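You operate a simulated robot arm through the tools that you are given. There is no shell and no other tool.

Carry out the task below with a simulated two-armed robot. There is one attempt and no reset: what you move stays moved.

Task
Cap the short post with the end cap from the hatch frame.
Fine: turn the red clip free to lift the clear flap; press the cap fully home; shut the flap and turn the clip back over it.

Only the result counts: the job must be done as asked and must still hold three seconds after the hand-in. Knocking over, shifting, dropping, spilling or breaking anything else fails it. Lids that push on must go on centred and level and be pressed home; caps that screw on are set level and turned clockwise until they are tight.

Robot
Two 7-joint arms with two-finger parallel grippers on one trunk, on a base that drives. Base frame: it is fixed to the floor where the robot stands at the start and does not move with it; the origin is under the middle of the robot, x ahead of it, y to its left, z up. Readings come in mm, degrees, newtons and seconds.
The left shoulder is at the start at [20, 138, 1526], the right one opposite. With the tool pointing down near the work surface each hand reaches from about 100 to 340 mm from the robot's upright axis, wherever it stands, measured 20 degrees to its own side. Places, roughly: angle strap [750, 1750, 750]; brass strap [1000, 1750, 750]; castor [1250, 1500, 1000]; clear flap [1300, 1600, 900]; end cap [1250, 1750, 750]; pull handle [1250, 1500, 750]; stub [1100, 1800, 900]; turn clip [1400, 1500, 900]. Payload 1.57 kg a hand.
The tool frame of a hand sits at the grasp point between the pads (the TCP): z along the fingers, y along the line on which they close. The tips reach 30 mm beyond it. Largest opening 80 mm; finger width 17, thickness 12; the body of the gripper, 40 by 82 mm, starts 80 mm behind the TCP.
Orientation is told as [roll, pitch, yaw] about the base's x, y, z axes, in that order, counted from this pose: with the fingers straight down and closing along the base's y, the tool's x points along the base's -x, its y along +y and its z along -z.

Tools
- The arms move only by the tool play_rows. It takes "left_moves", "right_moves" or both (then of equal length, played together; a hand with none holds still); each is one flat list of numbers, 7 for each row, row after row: the shift along the base's x, y, z in mm, then the turn, a rotation vector about the base's x, y, z in degrees, then the finger opening in mm, from 0 to 80. In form: [tx, ty, tz, wx, wy, wz, hand, tx, ty, tz, wx, wy, wz, hand, ...]. A call has 1 to 20 rows; each row is the pose to reach, as a shift and turn from the pose commanded when the call began. A row lasts 0.2 s, in which the tool goes at most 50 mm and 8.6 degrees; a call with a longer step from one row to the next is refused whole, and so is a gripper value outside its range. Where a pose cannot be reached the arm comes as near as it can. A force on the tool above 60 N (or 10 N above the force at the start of the call, whichever is more), or a blocked arm, ends the call early, and 0.2 s more pass. Each finger travels about 45 mm/s and halts on what it meets, pressing with about 24 N; the grip force reading is that of the motor and also rises with nothing between the fingers. The clock runs only during rows and for 0.2 s after the last one: add rows that repeat a pose to give the fingers time. It gives the time, the measured TCP pose, the force on the tool (base axes), the opening and the grip force at its end, in the units of the frame above (readings bear some noise), with the torque about the TCP (base axes, N m) and any sound that the robot's microphone picked up.
- Cameras (640 x 400 px; columns grow to the right, rows downward): "scene" is now at [176.5, 7.3, 1386.3]; the picture's right is [0.07, -1.00, 0.00], its down [-0.76, -0.05, -0.65] and it looks along [0.65, 0.04, -0.76] (base axes); focal length 230 px, centre (320, 200). "left" rides on the left gripper at [72, 7, -122] in its tool frame; the picture's right is [-0.09, 1.00, 0.00], its down [-0.84, -0.08, -0.54] and it looks along [-0.54, -0.05, 0.84] (tool axes); focal length 238 px, centre (320, 200). "right" rides on the right gripper at [72, -7, -122] in its tool frame; the picture's right is [0.09, 1.00, 0.00], its down [-0.84, 0.08, -0.54] and it looks along [-0.54, 0.05, 0.84] (tool axes); focal length 238 px, centre (320, 200). There is no depth. A picture from a camera that has moved, and an enlarged one, comes with that camera's place and axes in the base frame and with its lens.
- grab_frame(camera): a new picture of that camera. The clock stands still meanwhile.
- move_column(by): slides the trunk up (or, below 0, down) by that many mm; the arms and the scene camera ride with it, the base frame stays. It gives what a move gives, with no picture.
- drive_base(legs): drives the robot by 1 to 6 legs, each [ahead, left, turn to the left] in mm, mm and degrees, along the robot's own axes; the way and the turn of a leg run together, so that a leg with both is an arc; at most 1500 mm and 180 degrees a leg. The arms and the cameras ride along, it lands a little off, and it stops where it bumps. It gives what a move gives.
- aim_head(pan, tilt): turns the head with the scene camera to pan (to the left, within 60 degrees either way) and tilt (down, from -29 to 69), counted from straight ahead of the robot. It gives what a move gives.
- zoom(camera, box): a new picture of the part [left, top, right, bottom] of that camera's present view, enlarged. The clock stands still meanwhile.
- sign_off(): hands the job in; it is judged then, once.

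Places have to be worked out from the pictures, the camera data and where the tool is seen. Open the grippers and draw the arms clear of the work before you hand the job in, unless the task says otherwise.

The tools are called after "Call:" by a JSON object that holds its "fn" and its "kwargs". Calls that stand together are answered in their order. play_rows: Moves the arms, as the interface text tells. Its arguments: {"type":"object","properties":{"left_moves":{"type":"array"},"right_moves":{"type":"array"}},"required":[]} The other tools are called the same way: move_column (by) slides the trunk up or down; drive_base (legs) drives the base; aim_head (pan, tilt) turns the head that bears the scene camera; grab_frame (camera) takes a picture; zoom (camera, box) takes an enlarged picture of a part of a camera's view; sign_off () hands the job in.

At the start:

```text
time: 0.0
left_eef_pos: [227.0, 84.7, 1148.9]
left_orientation: [0.0, 0.1, -0.1]
left_force: [0.4, -0.1, 0.3]
left_wrist_torque: [-0.02, 0.03, 0.0]
left_grip_width: 79.9
left_gripper_force: 0.1
right_eef_pos: [264.4, -131.8, 1172.5]
right_orientation: [0.0, 0.0, 0.0]
right_force: [0.1, 0.2, -0.1]
right_wrist_torque: [0.01, -0.03, -0.02]
right_grip_width: 80.2
right_gripper_force: 0.1
trunk travel left (down, up): [-901.0, 339.0]
robot x, y, heading: [2.2, 1.7, 0.0]
head pan, tilt: [3.8, 49.7]
```

scene: 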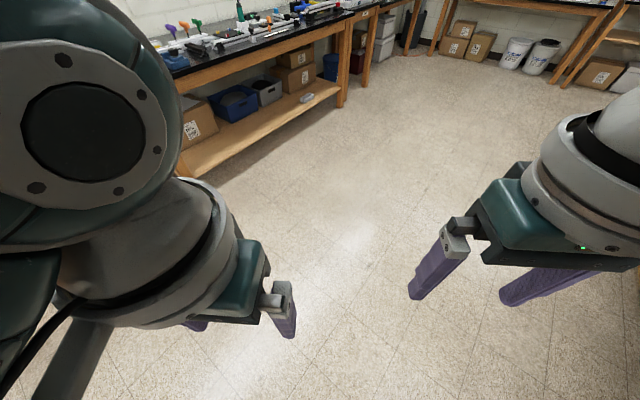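
right: 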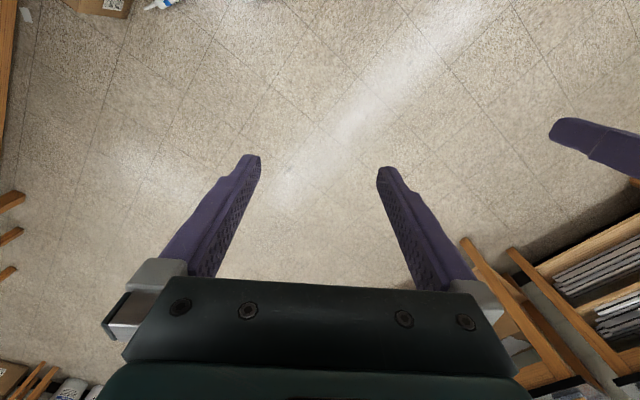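
left: 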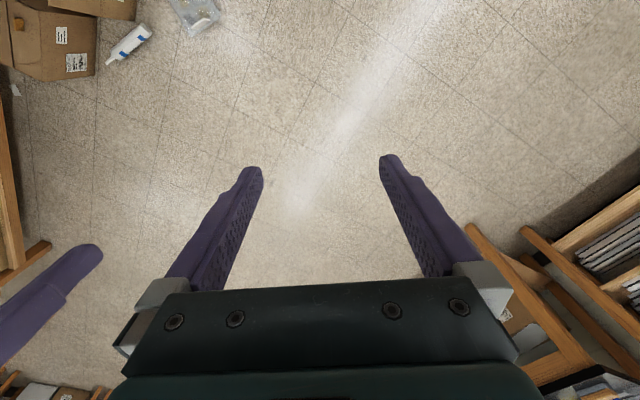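

The start pictures show a bench ahead to the left. I turn the head left to find the work place near [1250, 1650, 850].

Call:
{"fn": "aim_head", "kwargs": {"pan": 50, "tilt": 20}}

Call:
{"fn": "grab_frame", "kwargs": {"camera": "scene"}}

```text
time: 1.1
left_eef_pos: [225.7, 85.3, 1148.8]
left_orientation: [0.0, 0.0, 0.0]
left_force: [0.2, 0.5, -0.6]
left_wrist_torque: [0.0, 0.0, 0.0]
left_grip_width: 80.0
left_gripper_force: 0.1
right_eef_pos: [263.8, -132.7, 1171.1]
right_orientation: [-0.1, 0.0, 0.0]
right_force: [0.7, -0.1, -0.7]
right_wrist_torque: [-0.01, 0.03, -0.03]
right_grip_width: 79.9
right_gripper_force: 0.0
trunk travel left (down, up): [-901.0, 339.0]
robot x, y, heading: [-1.0, -1.4, 0.0]
head pan, tilt: [50.0, 20.0]
```

```text
taken
camera scene: at [159.3, 73.4, 1431.4], right [0.77, -0.64, 0.0], down [-0.22, -0.26, -0.94], along [0.6, 0.72, -0.34], focal length 230 px, centre (320, 200)
```

scene: 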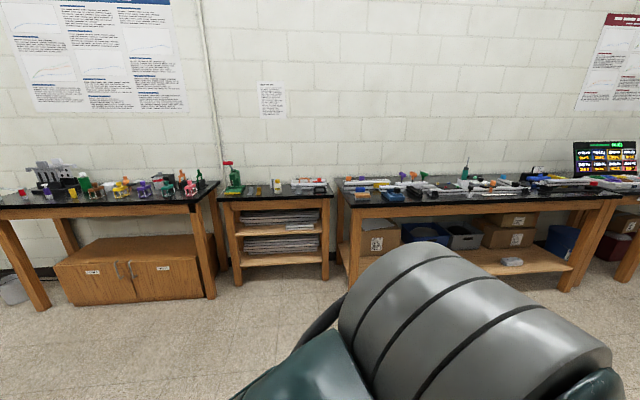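

Zooming in on the benches near the expected spot.

Call:
{"fn": "zoom", "kwargs": {"camera": "scene", "box": [210, 140, 350, 227]}}

Call:
{"fn": "zoom", "kwargs": {"camera": "scene", "box": [330, 140, 470, 227]}}

Call:
{"fn": "zoom", "kwargs": {"camera": "scene", "box": [450, 140, 590, 227]}}

```text
4.57 times, centred on (280, 184) of scene
camera zoom: at [159.3, 73.4, 1431.4], right [0.77, -0.64, 0.0], down [-0.22, -0.26, -0.94], along [0.6, 0.72, -0.34], focal length 1053 px, centre (503, 275)
```

zoom: 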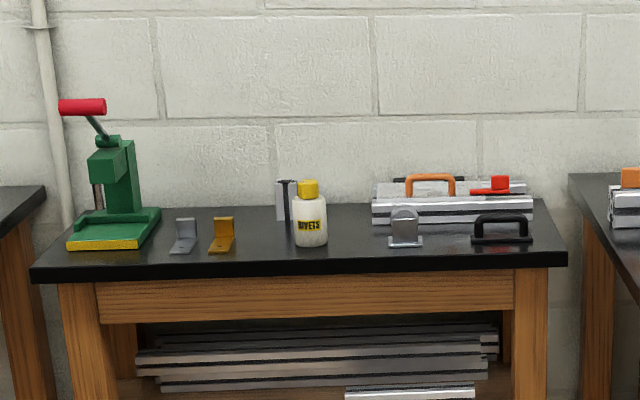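

```text
4.57 times, centred on (400, 184) of scene
camera zoom: at [159.3, 73.4, 1431.4], right [0.77, -0.64, 0.0], down [-0.22, -0.26, -0.94], along [0.6, 0.72, -0.34], focal length 1053 px, centre (-46, 275)
```

zoom: 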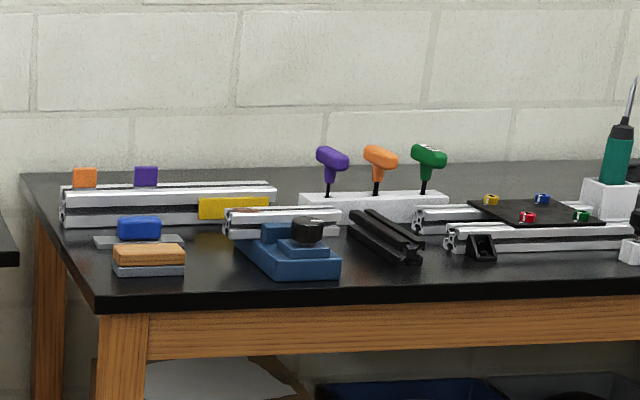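

```text
4.57 times, centred on (520, 184) of scene
camera zoom: at [159.3, 73.4, 1431.4], right [0.77, -0.64, 0.0], down [-0.22, -0.26, -0.94], along [0.6, 0.72, -0.34], focal length 1053 px, centre (-594, 275)
```

zoom: 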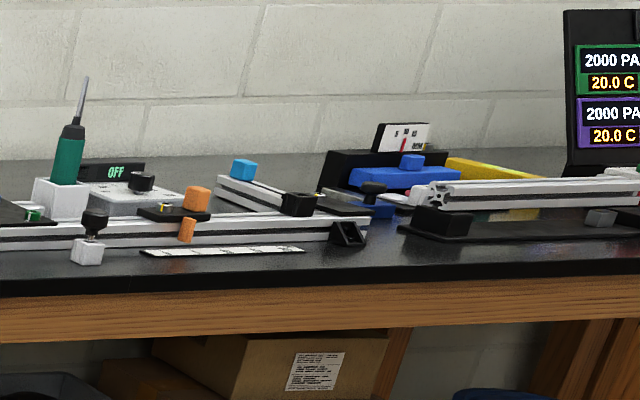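

The small bench holds the hatch frame (clear flap with orange handle, red clip), and the stub stands behind the rivet bottle. The bench faces about heading 55°, so I turn and drive close to it.

Call:
{"fn": "drive_base", "kwargs": {"legs": [[0, 0, 55], [1200, 0, 0]]}}

Call:
{"fn": "aim_head", "kwargs": {"pan": 0, "tilt": 40}}

Call:
{"fn": "grab_frame", "kwargs": {"camera": "scene"}}

```text
time: 9.6
left_eef_pos: [732.0, 1207.4, 1149.4]
left_orientation: [-0.1, 0.0, 55.6]
left_force: [-0.6, -0.5, -0.1]
left_wrist_torque: [0.01, -0.03, 0.01]
left_grip_width: 80.0
left_gripper_force: 0.2
right_eef_pos: [932.5, 1116.0, 1173.8]
right_orientation: [-0.1, 0.0, 55.6]
right_force: [-0.8, 0.7, 1.0]
right_wrist_torque: [-0.01, -0.03, 0.03]
right_grip_width: 80.0
right_gripper_force: 0.1
trunk travel left (down, up): [-901.0, 339.0]
robot x, y, heading: [673.3, 976.8, 55.7]
head pan, tilt: [50.0, 20.0]
```

```text
time: 10.8
left_eef_pos: [731.1, 1209.0, 1149.3]
left_orientation: [0.0, -0.1, 55.5]
left_force: [0.7, -0.4, 0.9]
left_wrist_torque: [-0.01, -0.03, 0.0]
left_grip_width: 80.2
left_gripper_force: 0.1
right_eef_pos: [932.1, 1117.9, 1172.8]
right_orientation: [0.0, 0.0, 55.6]
right_force: [0.8, 0.4, 0.0]
right_wrist_torque: [-0.02, -0.04, 0.03]
right_grip_width: 80.0
right_gripper_force: 0.1
trunk travel left (down, up): [-901.0, 339.0]
robot x, y, heading: [678.0, 973.8, 55.4]
head pan, tilt: [0.0, 40.0]
```

```text
taken
camera scene: at [778.2, 1128.4, 1400.1], right [0.83, -0.56, 0.0], down [-0.36, -0.53, -0.77], along [0.43, 0.63, -0.64], focal length 230 px, centre (320, 200)
```

scene: 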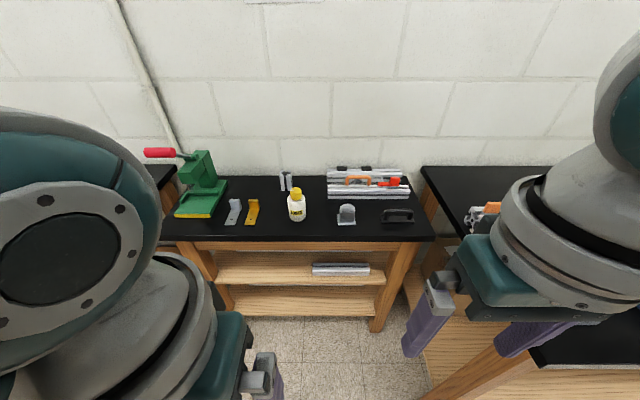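

Call:
{"fn": "zoom", "kwargs": {"camera": "scene", "box": [310, 155, 430, 230]}}

Call:
{"fn": "zoom", "kwargs": {"camera": "scene", "box": [210, 155, 330, 230]}}

```text
5.33 times, centred on (370, 192) of scene
camera zoom: at [778.2, 1128.4, 1400.1], right [0.83, -0.56, 0.0], down [-0.36, -0.53, -0.77], along [0.43, 0.63, -0.64], focal length 1228 px, centre (53, 240)
```

zoom: 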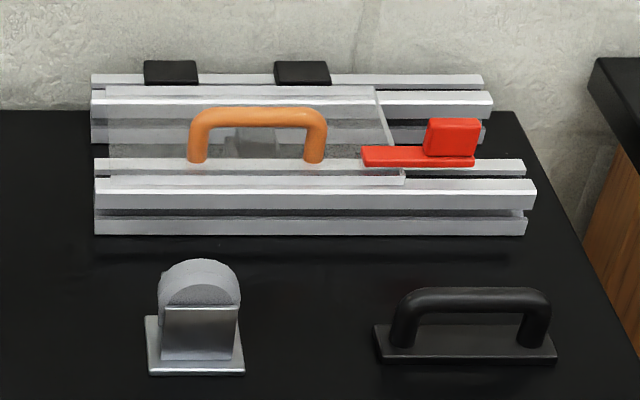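

```text
5.33 times, centred on (270, 192) of scene
camera zoom: at [778.2, 1128.4, 1400.1], right [0.83, -0.56, 0.0], down [-0.36, -0.53, -0.77], along [0.43, 0.63, -0.64], focal length 1228 px, centre (587, 240)
```

zoom: 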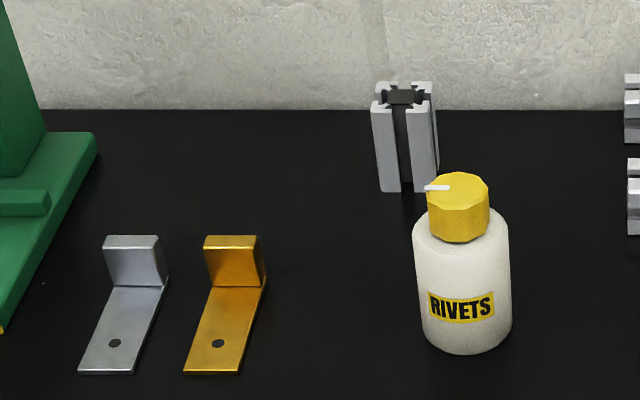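

The hatch frame (two rails, rear hinges, clear flap, red clip on the front rail) and the grooved stub behind the bottle are clear. I look down to see the room between my base and the bench.

Call:
{"fn": "aim_head", "kwargs": {"pan": 0, "tilt": 69}}

Call:
{"fn": "grab_frame", "kwargs": {"camera": "scene"}}

```text
time: 11.7
left_eef_pos: [733.0, 1208.2, 1148.6]
left_orientation: [0.0, 0.0, 55.6]
left_force: [-1.1, 0.0, 0.0]
left_wrist_torque: [-0.03, -0.02, 0.03]
left_grip_width: 80.2
left_gripper_force: 0.0
right_eef_pos: [932.9, 1117.6, 1172.0]
right_orientation: [0.0, 0.0, 55.6]
right_force: [0.8, -0.7, -0.7]
right_wrist_torque: [0.02, -0.02, 0.02]
right_grip_width: 79.8
right_gripper_force: 0.0
trunk travel left (down, up): [-901.0, 339.0]
robot x, y, heading: [672.5, 970.8, 55.3]
head pan, tilt: [0.0, 68.8]
```

```text
taken
camera scene: at [761.9, 1104.4, 1363.9], right [0.83, -0.56, 0.0], down [-0.53, -0.77, -0.36], along [0.21, 0.3, -0.93], focal length 230 px, centre (320, 200)
```

scene: 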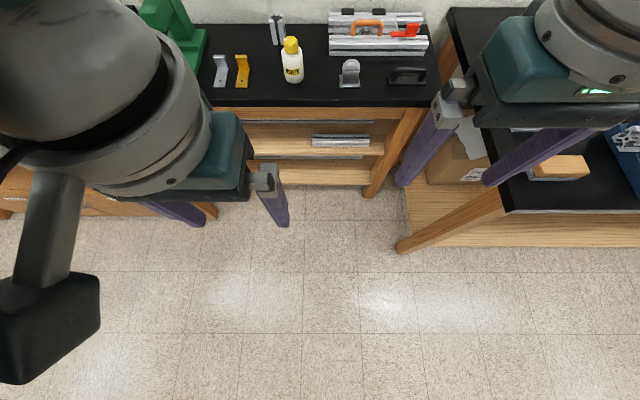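

No base parts show, and the bench edge is about 630 mm ahead of my axis. I drive 300 mm nearer and check again.

Call:
{"fn": "drive_base", "kwargs": {"legs": [[300, 0, 0]]}}

Call:
{"fn": "aim_head", "kwargs": {"pan": 0, "tilt": 60}}

Call:
{"fn": "grab_frame", "kwargs": {"camera": "scene"}}

Call:
{"fn": "grab_frame", "kwargs": {"camera": "left"}}

Call:
{"fn": "grab_frame", "kwargs": {"camera": "right"}}

```text
time: 13.8
left_eef_pos: [902.3, 1457.9, 1149.1]
left_orientation: [0.0, 0.0, 55.6]
left_force: [0.2, 0.0, -0.3]
left_wrist_torque: [-0.02, -0.03, 0.0]
left_grip_width: 80.0
left_gripper_force: 0.1
right_eef_pos: [1102.6, 1365.8, 1172.2]
right_orientation: [-0.1, 0.0, 55.7]
right_force: [-0.3, 0.1, 0.2]
right_wrist_torque: [-0.02, 0.0, 0.02]
right_grip_width: 80.1
right_gripper_force: 0.1
trunk travel left (down, up): [-901.0, 339.0]
robot x, y, heading: [847.6, 1224.9, 55.7]
head pan, tilt: [0.0, 68.8]
```

```text
time: 14.5
left_eef_pos: [902.3, 1457.8, 1148.3]
left_orientation: [0.0, 0.0, 55.6]
left_force: [-1.0, 1.1, -0.3]
left_wrist_torque: [0.01, 0.01, -0.03]
left_grip_width: 80.0
left_gripper_force: 0.1
right_eef_pos: [1102.6, 1367.0, 1171.5]
right_orientation: [0.1, 0.0, 55.7]
right_force: [0.1, 0.2, 0.7]
right_wrist_torque: [0.01, 0.01, 0.03]
right_grip_width: 80.1
right_gripper_force: 0.1
trunk travel left (down, up): [-901.0, 339.0]
robot x, y, heading: [843.4, 1222.7, 55.3]
head pan, tilt: [0.0, 60.0]
```

```text
taken
camera scene: at [938.5, 1362.4, 1373.2], right [0.83, -0.56, 0.0], down [-0.49, -0.71, -0.5], along [0.28, 0.41, -0.87], focal length 230 px, centre (320, 200)
```

scene: 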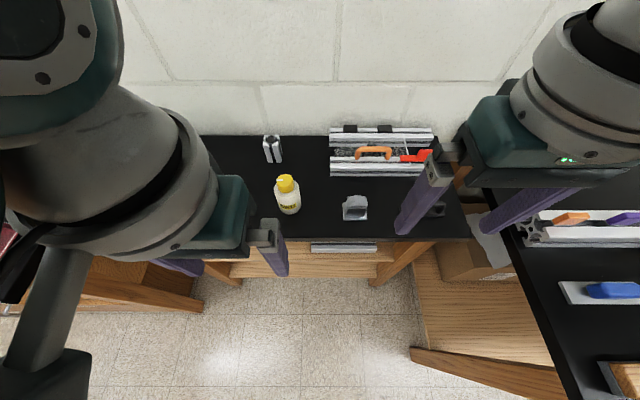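

```text
taken
camera left: at [857.0, 1401.3, 1270.6], right [-0.77, 0.64, 0.0], down [0.54, 0.65, 0.54], along [0.35, 0.42, -0.84], focal length 238 px, centre (320, 200)
```

left: 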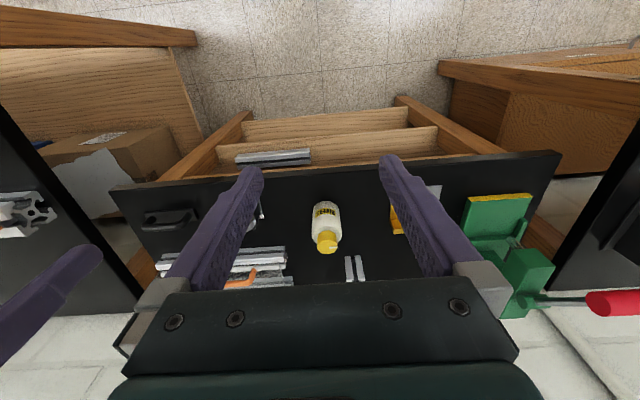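

```text
taken
camera right: at [1067.3, 1303.0, 1295.3], right [-0.87, 0.49, 0.0], down [0.41, 0.73, 0.54], along [0.26, 0.47, -0.84], focal length 238 px, centre (320, 200)
```

right: 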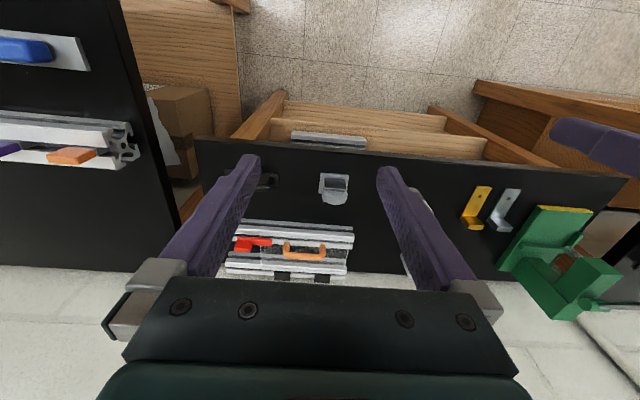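

Bench top is near z 885; the hatch is about 520 mm ahead and 170 right of my axis, the stub about 565 ahead and 135 left. I shift right and creep ahead.

Call:
{"fn": "drive_base", "kwargs": {"legs": [[0, -60, 0], [100, 0, 0]]}}

Call:
{"fn": "grab_frame", "kwargs": {"camera": "scene"}}

```text
time: 16.2
left_eef_pos: [1009.1, 1505.7, 1148.9]
left_orientation: [0.0, 0.1, 55.5]
left_force: [-0.4, -0.2, -0.1]
left_wrist_torque: [0.04, -0.01, 0.01]
left_grip_width: 79.9
left_gripper_force: 0.0
right_eef_pos: [1208.3, 1413.5, 1171.8]
right_orientation: [-0.1, 0.0, 55.6]
right_force: [0.2, 0.6, 0.9]
right_wrist_torque: [0.01, -0.01, -0.01]
right_grip_width: 80.0
right_gripper_force: 0.1
trunk travel left (down, up): [-901.0, 339.0]
robot x, y, heading: [948.2, 1273.5, 55.6]
head pan, tilt: [0.0, 60.0]
```

```text
taken
camera scene: at [1044.3, 1410.5, 1373.3], right [0.83, -0.56, 0.0], down [-0.49, -0.71, -0.5], along [0.28, 0.41, -0.87], focal length 230 px, centre (320, 200)
```

scene: 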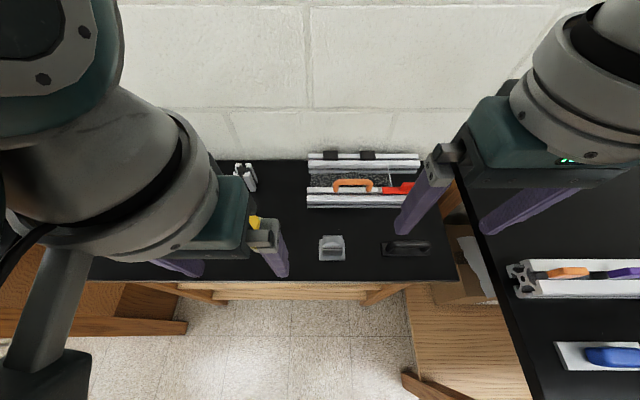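

Clear so far; I creep another 90 mm ahead, then take gripper-camera views.

Call:
{"fn": "drive_base", "kwargs": {"legs": [[90, 0, 0]]}}

Call:
{"fn": "grab_frame", "kwargs": {"camera": "scene"}}

Call:
{"fn": "grab_frame", "kwargs": {"camera": "right"}}

Call:
{"fn": "grab_frame", "kwargs": {"camera": "left"}}

```text
time: 17.3
left_eef_pos: [1058.3, 1579.7, 1148.1]
left_orientation: [0.1, 0.1, 55.6]
left_force: [0.0, 0.1, -0.6]
left_wrist_torque: [0.01, -0.03, -0.01]
left_grip_width: 80.1
left_gripper_force: 0.2
right_eef_pos: [1259.1, 1488.9, 1172.6]
right_orientation: [0.0, 0.0, 55.5]
right_force: [0.2, -0.7, 0.5]
right_wrist_torque: [0.01, 0.05, 0.02]
right_grip_width: 80.1
right_gripper_force: 0.0
trunk travel left (down, up): [-901.0, 339.0]
robot x, y, heading: [1000.3, 1347.0, 55.8]
head pan, tilt: [0.0, 60.0]
```

```text
taken
camera scene: at [1095.1, 1484.8, 1373.3], right [0.83, -0.56, 0.0], down [-0.49, -0.71, -0.5], along [0.28, 0.41, -0.87], focal length 230 px, centre (320, 200)
```

scene: 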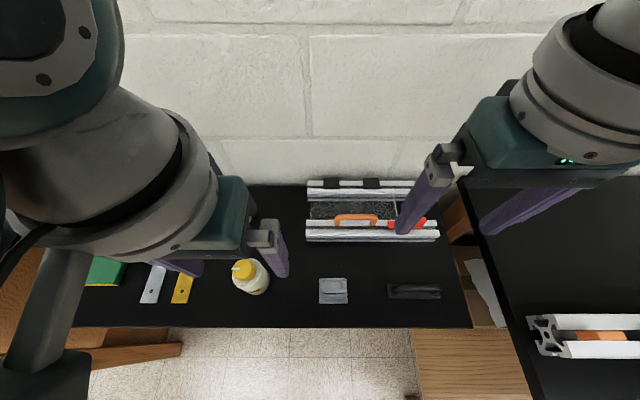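

```text
taken
camera right: at [1223.8, 1425.2, 1295.2], right [-0.87, 0.49, 0.0], down [0.41, 0.73, 0.54], along [0.26, 0.47, -0.84], focal length 238 px, centre (320, 200)
```

right: 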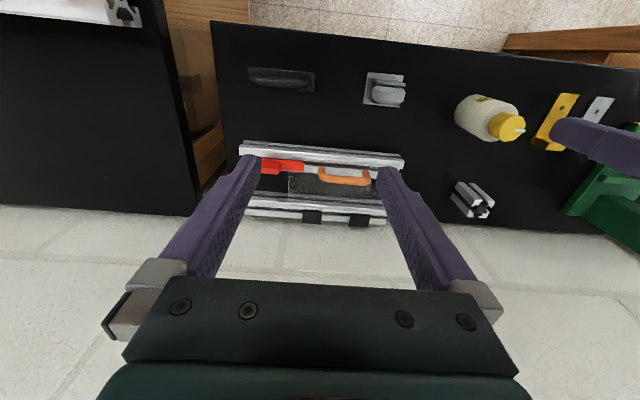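

```text
taken
camera left: at [1013.6, 1523.5, 1270.5], right [-0.77, 0.64, 0.0], down [0.54, 0.65, 0.54], along [0.35, 0.42, -0.84], focal length 238 px, centre (320, 200)
```

left: 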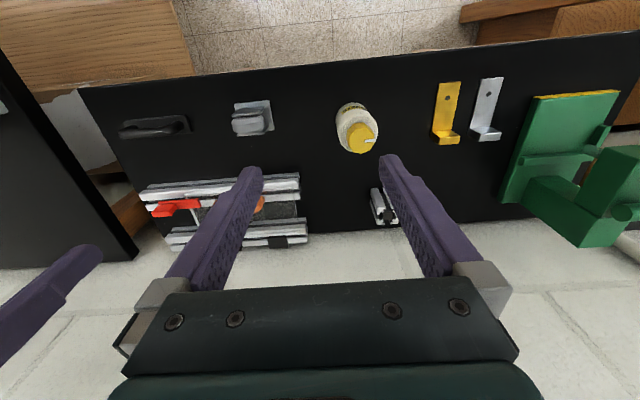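

Now I zoom on the hatch frame and the stub from several cameras for triangulation.

Call:
{"fn": "zoom", "kwargs": {"camera": "scene", "box": [296, 170, 448, 250]}}

Call:
{"fn": "zoom", "kwargs": {"camera": "right", "box": [225, 125, 415, 235]}}

Call:
{"fn": "zoom", "kwargs": {"camera": "left", "box": [130, 155, 320, 265]}}

Call:
{"fn": "zoom", "kwargs": {"camera": "right", "box": [430, 160, 520, 230]}}

Call:
{"fn": "zoom", "kwargs": {"camera": "left", "box": [340, 165, 430, 235]}}

```text
4.21 times, centred on (372, 210) of scene
camera zoom: at [1095.1, 1484.8, 1373.3], right [0.83, -0.56, 0.0], down [-0.49, -0.71, -0.5], along [0.28, 0.41, -0.87], focal length 970 px, centre (101, 158)
```

zoom: 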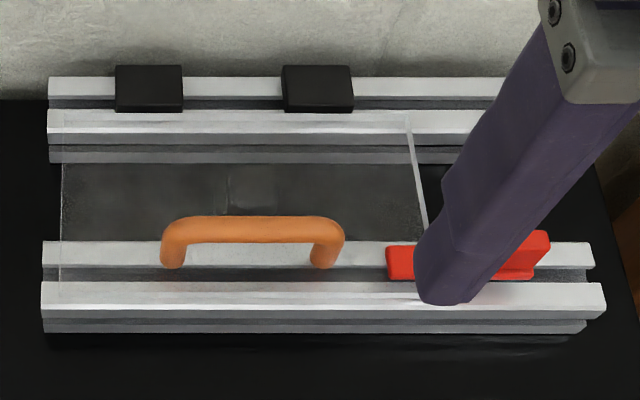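

```text
3.37 times, centred on (320, 180) of right
camera zoom: at [1223.8, 1425.2, 1295.2], right [-0.87, 0.49, 0.0], down [0.41, 0.73, 0.54], along [0.26, 0.47, -0.84], focal length 803 px, centre (320, 267)
```

zoom: 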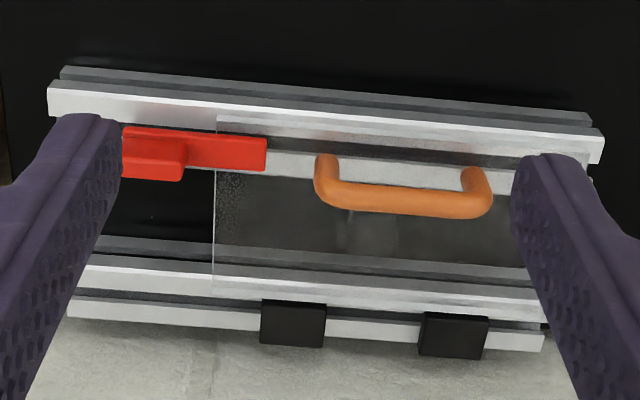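

```text
3.37 times, centred on (225, 210) of left
camera zoom: at [1013.6, 1523.5, 1270.5], right [-0.77, 0.64, 0.0], down [0.54, 0.65, 0.54], along [0.35, 0.42, -0.84], focal length 803 px, centre (640, 166)
```

zoom: 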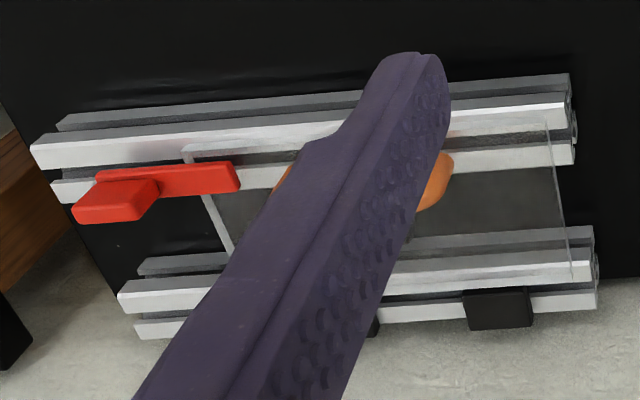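

```text
5.71 times, centred on (475, 195) of right
camera zoom: at [1223.8, 1425.2, 1295.2], right [-0.87, 0.49, 0.0], down [0.41, 0.73, 0.54], along [0.26, 0.47, -0.84], focal length 1362 px, centre (-566, 229)
```

zoom: 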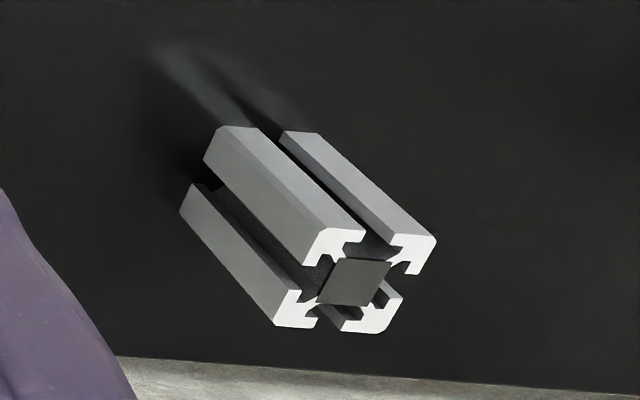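

```text
5.71 times, centred on (385, 200) of left
camera zoom: at [1013.6, 1523.5, 1270.5], right [-0.77, 0.64, 0.0], down [0.54, 0.65, 0.54], along [0.35, 0.42, -0.84], focal length 1362 px, centre (-51, 200)
```

zoom: 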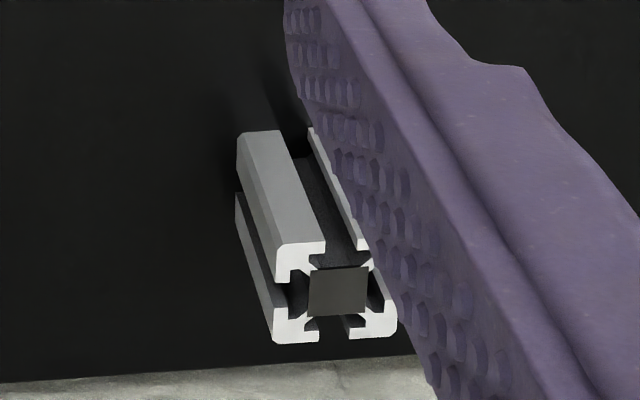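

The stub top is at roughly (1084, 1798, 927). I move the right hand back and the left hand left so the fingers stop hiding the clip and the cap.

Call:
{"fn": "play_rows", "kwargs": {"left_moves": [-30, 20, 0, 0, 0, 0, 80, -60, 41, 0, 0, 0, 0, 80, -60, 41, 0, 0, 0, 0, 80], "right_moves": [-22, -33, 0, 0, 0, 0, 80, -45, -66, 0, 0, 0, 0, 80, -68, -99, 0, 0, 0, 0, 80]}}

Call:
{"fn": "grab_frame", "kwargs": {"camera": "right"}}

Call:
{"fn": "grab_frame", "kwargs": {"camera": "scene"}}

Call:
{"fn": "grab_frame", "kwargs": {"camera": "left"}}

```text
time: 18.1
left_eef_pos: [996.6, 1619.9, 1149.0]
left_orientation: [-0.1, 0.1, 55.6]
left_force: [-0.3, 0.5, 0.3]
left_wrist_torque: [-0.03, 0.01, 0.0]
left_grip_width: 80.0
left_gripper_force: 0.0
right_eef_pos: [1191.4, 1389.4, 1170.9]
right_orientation: [0.0, 0.1, 55.6]
right_force: [-0.1, 0.8, 0.2]
right_wrist_torque: [0.03, 0.01, 0.0]
right_grip_width: 80.2
right_gripper_force: 0.1
trunk travel left (down, up): [-901.0, 339.0]
robot x, y, heading: [1002.1, 1345.7, 55.7]
head pan, tilt: [0.0, 60.0]
```

```text
taken
camera right: at [1155.7, 1325.7, 1294.7], right [-0.87, 0.49, 0.0], down [0.41, 0.73, 0.54], along [0.26, 0.47, -0.84], focal length 238 px, centre (320, 200)
```

right: 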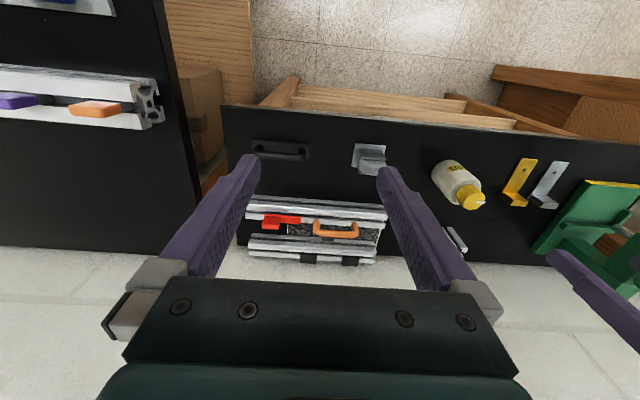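

```text
taken
camera scene: at [1095.1, 1484.8, 1373.3], right [0.83, -0.56, 0.0], down [-0.49, -0.71, -0.5], along [0.28, 0.41, -0.87], focal length 230 px, centre (320, 200)
```

scene: 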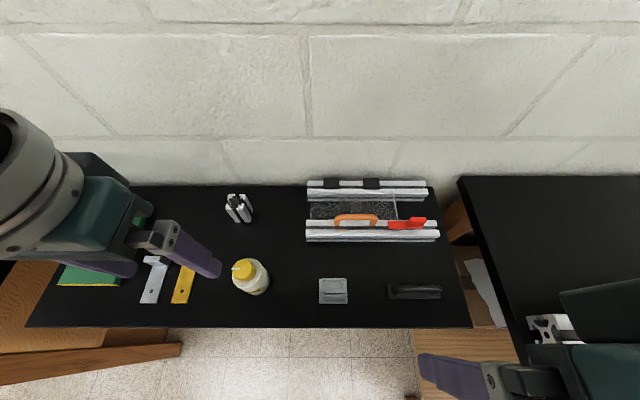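

```text
taken
camera left: at [952.8, 1564.2, 1270.6], right [-0.77, 0.64, 0.0], down [0.54, 0.65, 0.54], along [0.34, 0.42, -0.84], focal length 238 px, centre (320, 200)
```

left: 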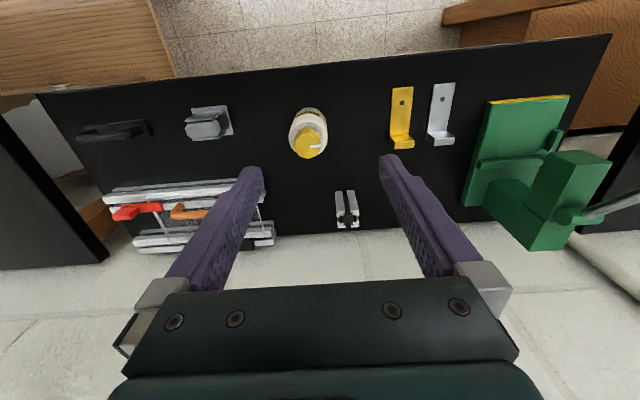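

The scene view is now free; I zoom on the hatch, clip and stub.

Call:
{"fn": "zoom", "kwargs": {"camera": "scene", "box": [296, 170, 448, 250]}}

Call:
{"fn": "zoom", "kwargs": {"camera": "right", "box": [230, 185, 400, 275]}}

Call:
{"fn": "zoom", "kwargs": {"camera": "scene", "box": [205, 180, 285, 230]}}

Call:
{"fn": "zoom", "kwargs": {"camera": "left", "box": [300, 170, 390, 240]}}

Call:
{"fn": "zoom", "kwargs": {"camera": "left", "box": [95, 165, 285, 265]}}

```text
4.21 times, centred on (372, 210) of scene
camera zoom: at [1095.1, 1484.8, 1373.3], right [0.83, -0.56, 0.0], down [-0.49, -0.71, -0.5], along [0.28, 0.41, -0.87], focal length 970 px, centre (101, 158)
```

zoom: 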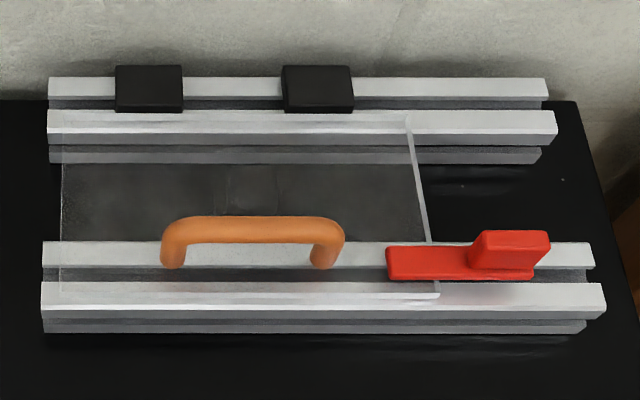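

```text
3.76 times, centred on (315, 230) of right
camera zoom: at [1155.7, 1325.7, 1294.7], right [-0.87, 0.49, 0.0], down [0.41, 0.73, 0.54], along [0.26, 0.47, -0.84], focal length 897 px, centre (339, 87)
```

zoom: 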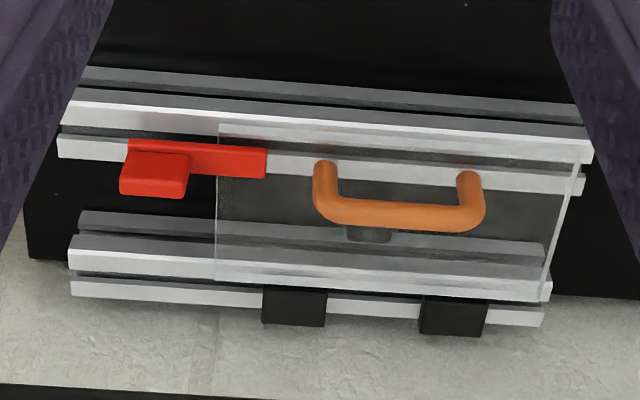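

```text
8.00 times, centred on (245, 205) of scene
camera zoom: at [1095.1, 1484.8, 1373.3], right [0.83, -0.56, 0.0], down [-0.49, -0.71, -0.5], along [0.28, 0.41, -0.87], focal length 1842 px, centre (920, 160)
```

zoom: 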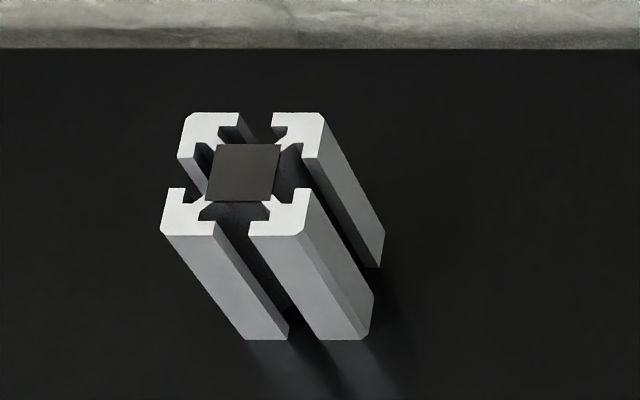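

```text
5.71 times, centred on (345, 205) of left
camera zoom: at [952.8, 1564.2, 1270.6], right [-0.77, 0.64, 0.0], down [0.54, 0.65, 0.54], along [0.34, 0.42, -0.84], focal length 1362 px, centre (177, 171)
```

zoom: 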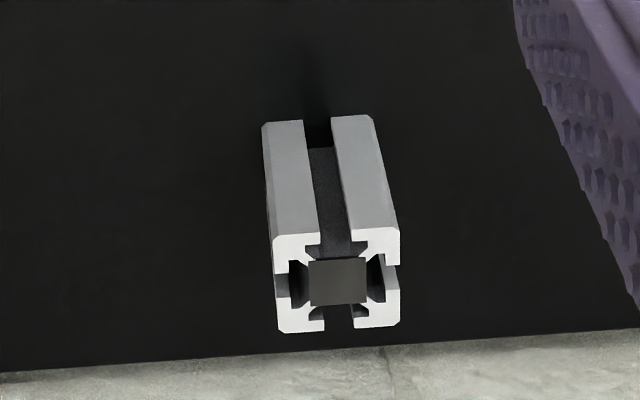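

```text
3.37 times, centred on (190, 215) of left
camera zoom: at [952.8, 1564.2, 1270.6], right [-0.77, 0.64, 0.0], down [0.54, 0.65, 0.54], along [0.34, 0.42, -0.84], focal length 803 px, centre (758, 150)
```

zoom: 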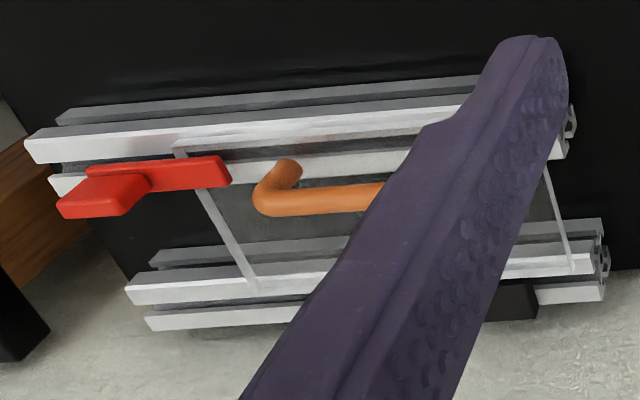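

Clip pivot block, handle and cap under the flap are visible. Before lowering the trunk I check where my left elbow is relative to the green press.

Call:
{"fn": "aim_head", "kwargs": {"pan": 55, "tilt": 45}}

Call:
{"fn": "grab_frame", "kwargs": {"camera": "scene"}}

Call:
{"fn": "aim_head", "kwargs": {"pan": -55, "tilt": 45}}

Call:
{"fn": "grab_frame", "kwargs": {"camera": "scene"}}

```text
time: 19.3
left_eef_pos: [998.1, 1620.5, 1149.5]
left_orientation: [0.0, 0.2, 55.6]
left_force: [-0.5, 0.7, -0.7]
left_wrist_torque: [0.0, 0.0, 0.03]
left_grip_width: 80.1
left_gripper_force: 0.0
right_eef_pos: [1191.1, 1389.0, 1172.1]
right_orientation: [0.1, 0.0, 55.6]
right_force: [0.1, -0.4, 0.0]
right_wrist_torque: [-0.01, 0.0, -0.01]
right_grip_width: 80.1
right_gripper_force: 0.2
trunk travel left (down, up): [-901.0, 339.0]
robot x, y, heading: [999.0, 1346.5, 55.4]
head pan, tilt: [55.0, 45.0]
```

```text
taken
camera scene: at [1028.9, 1505.9, 1392.7], right [0.94, 0.35, 0.0], down [0.25, -0.66, -0.71], along [-0.25, 0.66, -0.71], focal length 230 px, centre (320, 200)
```

scene: 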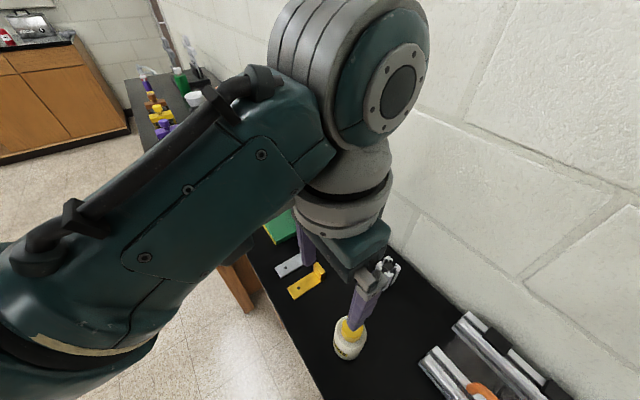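

```text
time: 21.2
left_eef_pos: [998.8, 1620.1, 1148.4]
left_orientation: [0.0, 0.1, 55.6]
left_force: [-0.2, -1.1, -0.5]
left_wrist_torque: [-0.02, 0.05, 0.0]
left_grip_width: 79.8
left_gripper_force: 0.1
right_eef_pos: [1192.3, 1389.6, 1171.5]
right_orientation: [0.0, 0.0, 55.6]
right_force: [-1.2, 0.7, 0.8]
right_wrist_torque: [0.0, -0.01, 0.02]
right_grip_width: 80.1
right_gripper_force: 0.1
trunk travel left (down, up): [-901.0, 339.0]
robot x, y, heading: [1005.2, 1347.1, 55.8]
head pan, tilt: [-55.0, 45.0]
```

```text
taken
camera scene: at [1138.8, 1430.7, 1392.8], right [0.01, -1.0, 0.0], down [-0.71, -0.01, -0.71], along [0.71, 0.01, -0.71], focal length 230 px, centre (320, 200)
```

scene: 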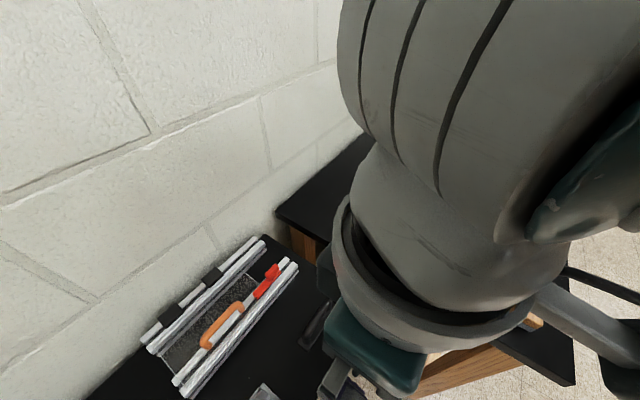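

Forearms sit well above the press. I shift right a little and creep closer so both hands can work over the hatch.

Call:
{"fn": "drive_base", "kwargs": {"legs": [[0, -45, 0], [50, 0, 0]]}}

Call:
{"fn": "drive_base", "kwargs": {"legs": [[40, 0, 0]]}}

Call:
{"fn": "aim_head", "kwargs": {"pan": 0, "tilt": 60}}

Call:
{"fn": "grab_frame", "kwargs": {"camera": "scene"}}

```text
time: 22.6
left_eef_pos: [1063.9, 1635.7, 1148.7]
left_orientation: [0.0, 0.1, 55.6]
left_force: [-0.6, -0.4, 0.0]
left_wrist_torque: [-0.04, -0.02, -0.02]
left_grip_width: 80.1
left_gripper_force: 0.1
right_eef_pos: [1256.0, 1404.6, 1171.4]
right_orientation: [-0.1, 0.1, 55.7]
right_force: [-0.3, 0.3, 0.6]
right_wrist_torque: [-0.03, 0.02, 0.02]
right_grip_width: 80.1
right_gripper_force: 0.1
trunk travel left (down, up): [-901.0, 339.0]
robot x, y, heading: [1066.6, 1360.1, 55.6]
head pan, tilt: [-55.0, 45.0]
```

```text
time: 23.5
left_eef_pos: [1085.3, 1668.4, 1149.2]
left_orientation: [0.0, 0.1, 55.7]
left_force: [0.3, 0.3, -0.2]
left_wrist_torque: [0.03, 0.01, 0.03]
left_grip_width: 80.0
left_gripper_force: 0.1
right_eef_pos: [1279.6, 1437.1, 1171.4]
right_orientation: [0.1, 0.2, 55.6]
right_force: [0.6, -0.4, -0.4]
right_wrist_torque: [-0.01, -0.02, -0.01]
right_grip_width: 80.2
right_gripper_force: 0.1
trunk travel left (down, up): [-901.0, 339.0]
robot x, y, heading: [1087.2, 1392.7, 55.9]
head pan, tilt: [-55.0, 45.0]
```

```text
time: 24.8
left_eef_pos: [1085.4, 1668.9, 1149.5]
left_orientation: [0.0, 0.1, 55.6]
left_force: [0.1, 0.6, -0.2]
left_wrist_torque: [-0.03, 0.01, 0.02]
left_grip_width: 80.3
left_gripper_force: 0.0
right_eef_pos: [1279.1, 1437.3, 1171.5]
right_orientation: [0.0, 0.2, 55.6]
right_force: [-0.4, 1.2, -0.7]
right_wrist_torque: [0.0, -0.02, 0.0]
right_grip_width: 80.1
right_gripper_force: 0.0
trunk travel left (down, up): [-901.0, 339.0]
robot x, y, heading: [1087.6, 1393.2, 55.7]
head pan, tilt: [0.0, 60.0]
```

```text
taken
camera scene: at [1182.4, 1533.2, 1373.3], right [0.82, -0.57, 0.0], down [-0.49, -0.71, -0.5], along [0.28, 0.41, -0.87], focal length 230 px, centre (320, 200)
```

scene: 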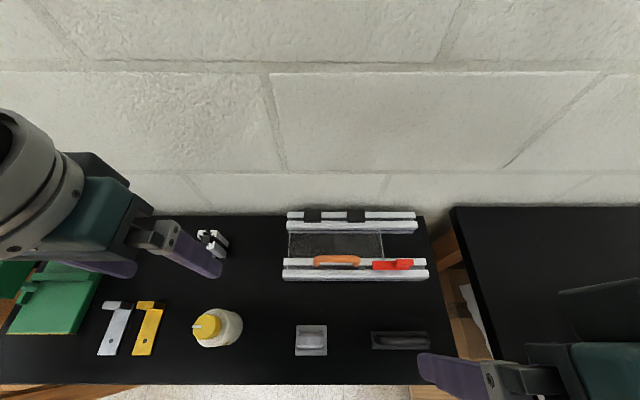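

Right hand goes above the clip at about z 1050 for a close look.

Call:
{"fn": "play_rows", "kwargs": {"right_moves": [18, 26, -20, 0, 0, 0, 80, 37, 52, -50, 0, 0, 0, 80, 56, 78, -85, 0, 0, 0, 80, 70, 98, -115, 0, 0, 0, 80, 70, 98, -115, 0, 0, 0, 80]}}

Call:
{"fn": "grab_frame", "kwargs": {"camera": "right"}}

Call:
{"fn": "grab_frame", "kwargs": {"camera": "scene"}}

```text
time: 26.0
left_eef_pos: [1085.1, 1668.0, 1149.4]
left_orientation: [-0.1, 0.1, 55.7]
left_force: [0.0, -0.4, -0.1]
left_wrist_torque: [0.0, -0.01, 0.0]
left_grip_width: 80.1
left_gripper_force: 0.1
right_eef_pos: [1349.4, 1536.2, 1056.2]
right_orientation: [0.1, 0.0, 55.6]
right_force: [0.4, 0.2, -0.5]
right_wrist_torque: [0.0, 0.02, -0.02]
right_grip_width: 79.9
right_gripper_force: 0.0
trunk travel left (down, up): [-901.0, 339.0]
robot x, y, heading: [1090.8, 1393.6, 55.6]
head pan, tilt: [0.0, 60.0]
```

```text
taken
camera right: at [1314.0, 1472.5, 1179.3], right [-0.87, 0.49, 0.0], down [0.41, 0.73, 0.54], along [0.26, 0.47, -0.84], focal length 238 px, centre (320, 200)
```

right: 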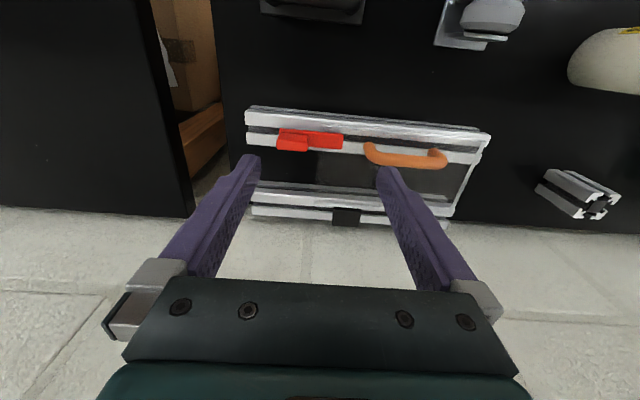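

```text
taken
camera scene: at [1182.4, 1533.2, 1373.3], right [0.82, -0.57, 0.0], down [-0.49, -0.71, -0.5], along [0.28, 0.41, -0.87], focal length 230 px, centre (320, 200)
```

scene: 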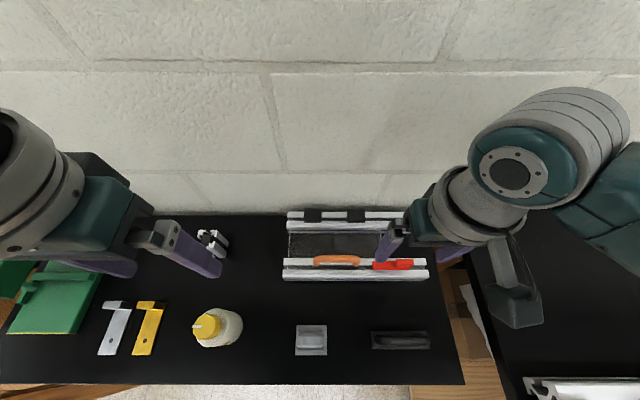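

Call:
{"fn": "zoom", "kwargs": {"camera": "right", "box": [240, 95, 400, 195]}}

Call:
{"fn": "zoom", "kwargs": {"camera": "scene", "box": [276, 200, 436, 290]}}

Call:
{"fn": "zoom", "kwargs": {"camera": "right", "box": [330, 110, 500, 210]}}

```text
4.00 times, centred on (320, 145) of right
camera zoom: at [1314.0, 1472.5, 1179.3], right [-0.87, 0.49, 0.0], down [0.41, 0.73, 0.54], along [0.26, 0.47, -0.84], focal length 953 px, centre (320, 420)
```

zoom: 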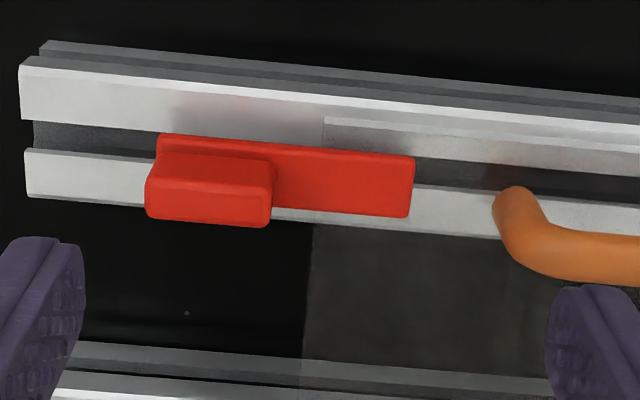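

```text
4.00 times, centred on (356, 245) of scene
camera zoom: at [1182.4, 1533.2, 1373.3], right [0.82, -0.57, 0.0], down [-0.49, -0.71, -0.5], along [0.28, 0.41, -0.87], focal length 921 px, centre (176, 20)
```

zoom: 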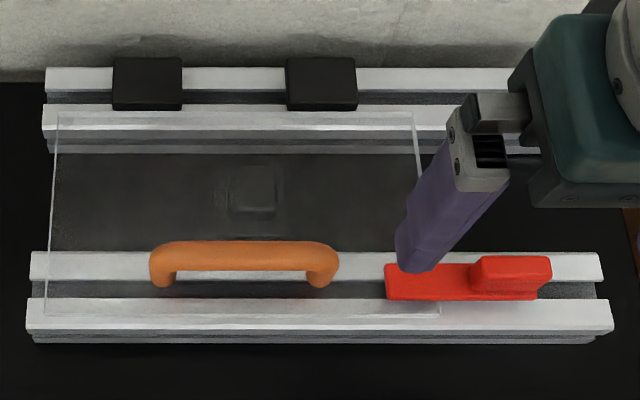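

```text
3.76 times, centred on (415, 160) of right
camera zoom: at [1314.0, 1472.5, 1179.3], right [-0.87, 0.49, 0.0], down [0.41, 0.73, 0.54], along [0.26, 0.47, -0.84], focal length 897 px, centre (-38, 351)
```

zoom: 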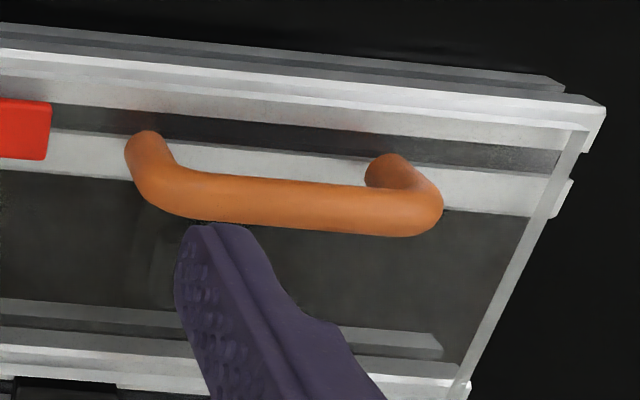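

Triangulation puts the clip's grip block top at about (1386, 1539, 928). I move over it at z 985 for a closer check.

Call:
{"fn": "play_rows", "kwargs": {"right_moves": [18, 1, -35, 0, 0, 0, 80, 36, 2.5, -70, 0, 0, 0, 80, 36, 2.5, -70, 0, 0, 0, 80]}}

Call:
{"fn": "grab_frame", "kwargs": {"camera": "right"}}

Call:
{"fn": "zoom", "kwargs": {"camera": "right", "box": [240, 90, 400, 190]}}

Call:
{"fn": "zoom", "kwargs": {"camera": "scene", "box": [336, 210, 466, 290]}}

```text
time: 26.8
left_eef_pos: [1084.3, 1668.7, 1148.9]
left_orientation: [0.1, 0.1, 55.6]
left_force: [0.8, 0.1, 0.8]
left_wrist_torque: [-0.02, 0.02, -0.04]
left_grip_width: 80.1
left_gripper_force: 0.1
right_eef_pos: [1384.4, 1537.0, 987.5]
right_orientation: [0.0, 0.0, 55.6]
right_force: [-0.3, -0.2, 0.1]
right_wrist_torque: [0.02, -0.01, 0.02]
right_grip_width: 80.1
right_gripper_force: 0.1
trunk travel left (down, up): [-901.0, 339.0]
robot x, y, heading: [1091.0, 1392.6, 55.6]
head pan, tilt: [0.0, 60.0]
```

```text
taken
camera right: at [1348.5, 1475.0, 1109.7], right [-0.87, 0.49, 0.0], down [0.41, 0.73, 0.54], along [0.26, 0.47, -0.84], focal length 238 px, centre (320, 200)
```

right: 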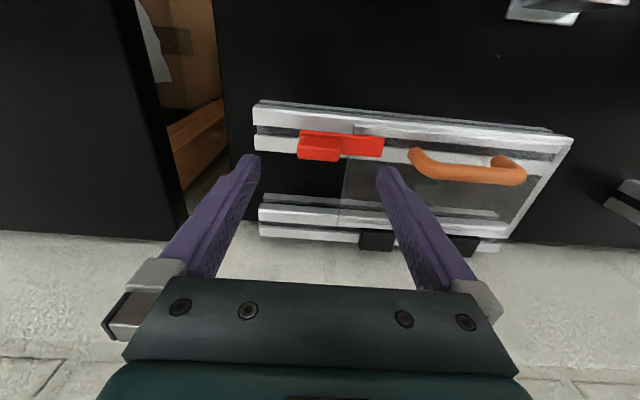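

```text
4.00 times, centred on (320, 140) of right
camera zoom: at [1348.5, 1475.0, 1109.7], right [-0.87, 0.49, 0.0], down [0.41, 0.73, 0.54], along [0.26, 0.47, -0.84], focal length 953 px, centre (320, 440)
```

zoom: 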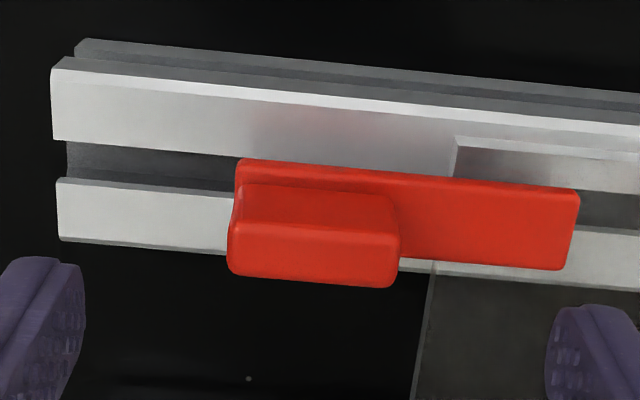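

```text
4.92 times, centred on (401, 250) of scene
camera zoom: at [1182.4, 1533.2, 1373.3], right [0.82, -0.57, 0.0], down [-0.49, -0.71, -0.5], along [0.28, 0.41, -0.87], focal length 1134 px, centre (-79, -46)
```

zoom: 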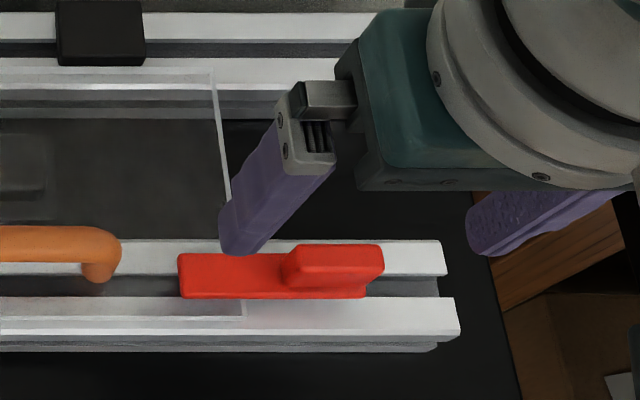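

The grip block lies right under the TCP, top near z 929, bar top near 915. I lower to z 949 and close on it.

Call:
{"fn": "play_rows", "kwargs": {"right_moves": [0, 0, -20, 0, 0, 0, 80, 0, 0, -38, 0, 0, 0, 70, 0, 0, -38, 0, 0, 0, 50, 0, 0, -38, 0, 0, 0, 25, 0, 0, -38, 0, 0, 0, 25, 0, 0, -38, 0, 0, 0, 25]}}

Call:
{"fn": "grab_frame", "kwargs": {"camera": "right"}}

Call:
{"fn": "zoom", "kwargs": {"camera": "scene", "box": [336, 210, 466, 290]}}

```text
time: 28.2
left_eef_pos: [1086.2, 1668.3, 1147.8]
left_orientation: [0.0, 0.0, 55.6]
left_force: [-0.6, -0.1, -0.6]
left_wrist_torque: [0.01, 0.0, -0.02]
left_grip_width: 80.1
left_gripper_force: 0.1
right_eef_pos: [1385.3, 1538.2, 948.7]
right_orientation: [-0.2, 0.0, 55.5]
right_force: [4.0, -0.4, -5.1]
right_wrist_torque: [0.11, -0.09, -0.01]
right_grip_width: 34.1
right_gripper_force: 29.6
trunk travel left (down, up): [-901.0, 339.0]
robot x, y, heading: [1090.9, 1400.3, 55.4]
head pan, tilt: [0.0, 60.0]
```

```text
taken
camera right: at [1349.3, 1474.5, 1071.5], right [-0.87, 0.49, 0.0], down [0.41, 0.74, 0.54], along [0.27, 0.47, -0.84], focal length 238 px, centre (320, 200)
```

right: 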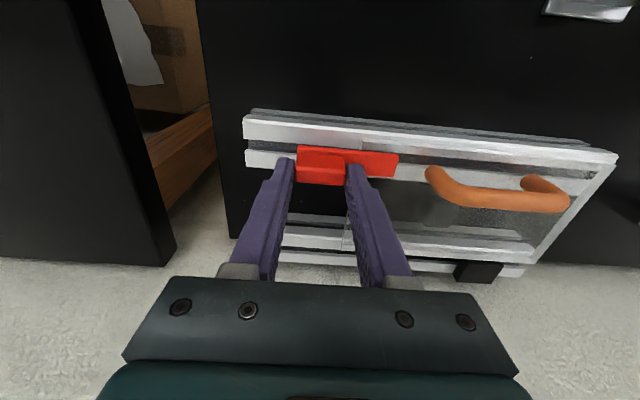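

```text
4.92 times, centred on (401, 250) of scene
camera zoom: at [1182.7, 1533.1, 1373.2], right [0.82, -0.57, 0.0], down [-0.49, -0.71, -0.5], along [0.28, 0.41, -0.87], focal length 1134 px, centre (-79, -46)
```

zoom: 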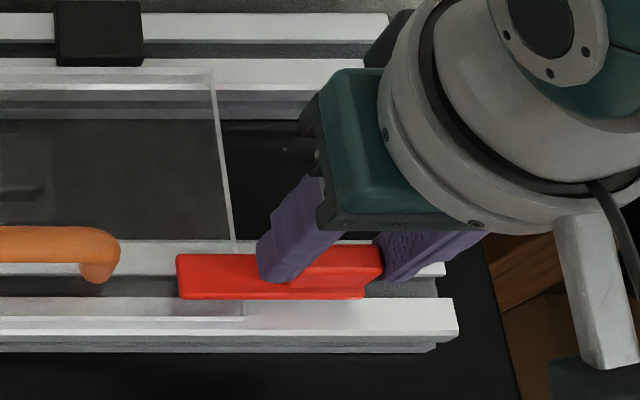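

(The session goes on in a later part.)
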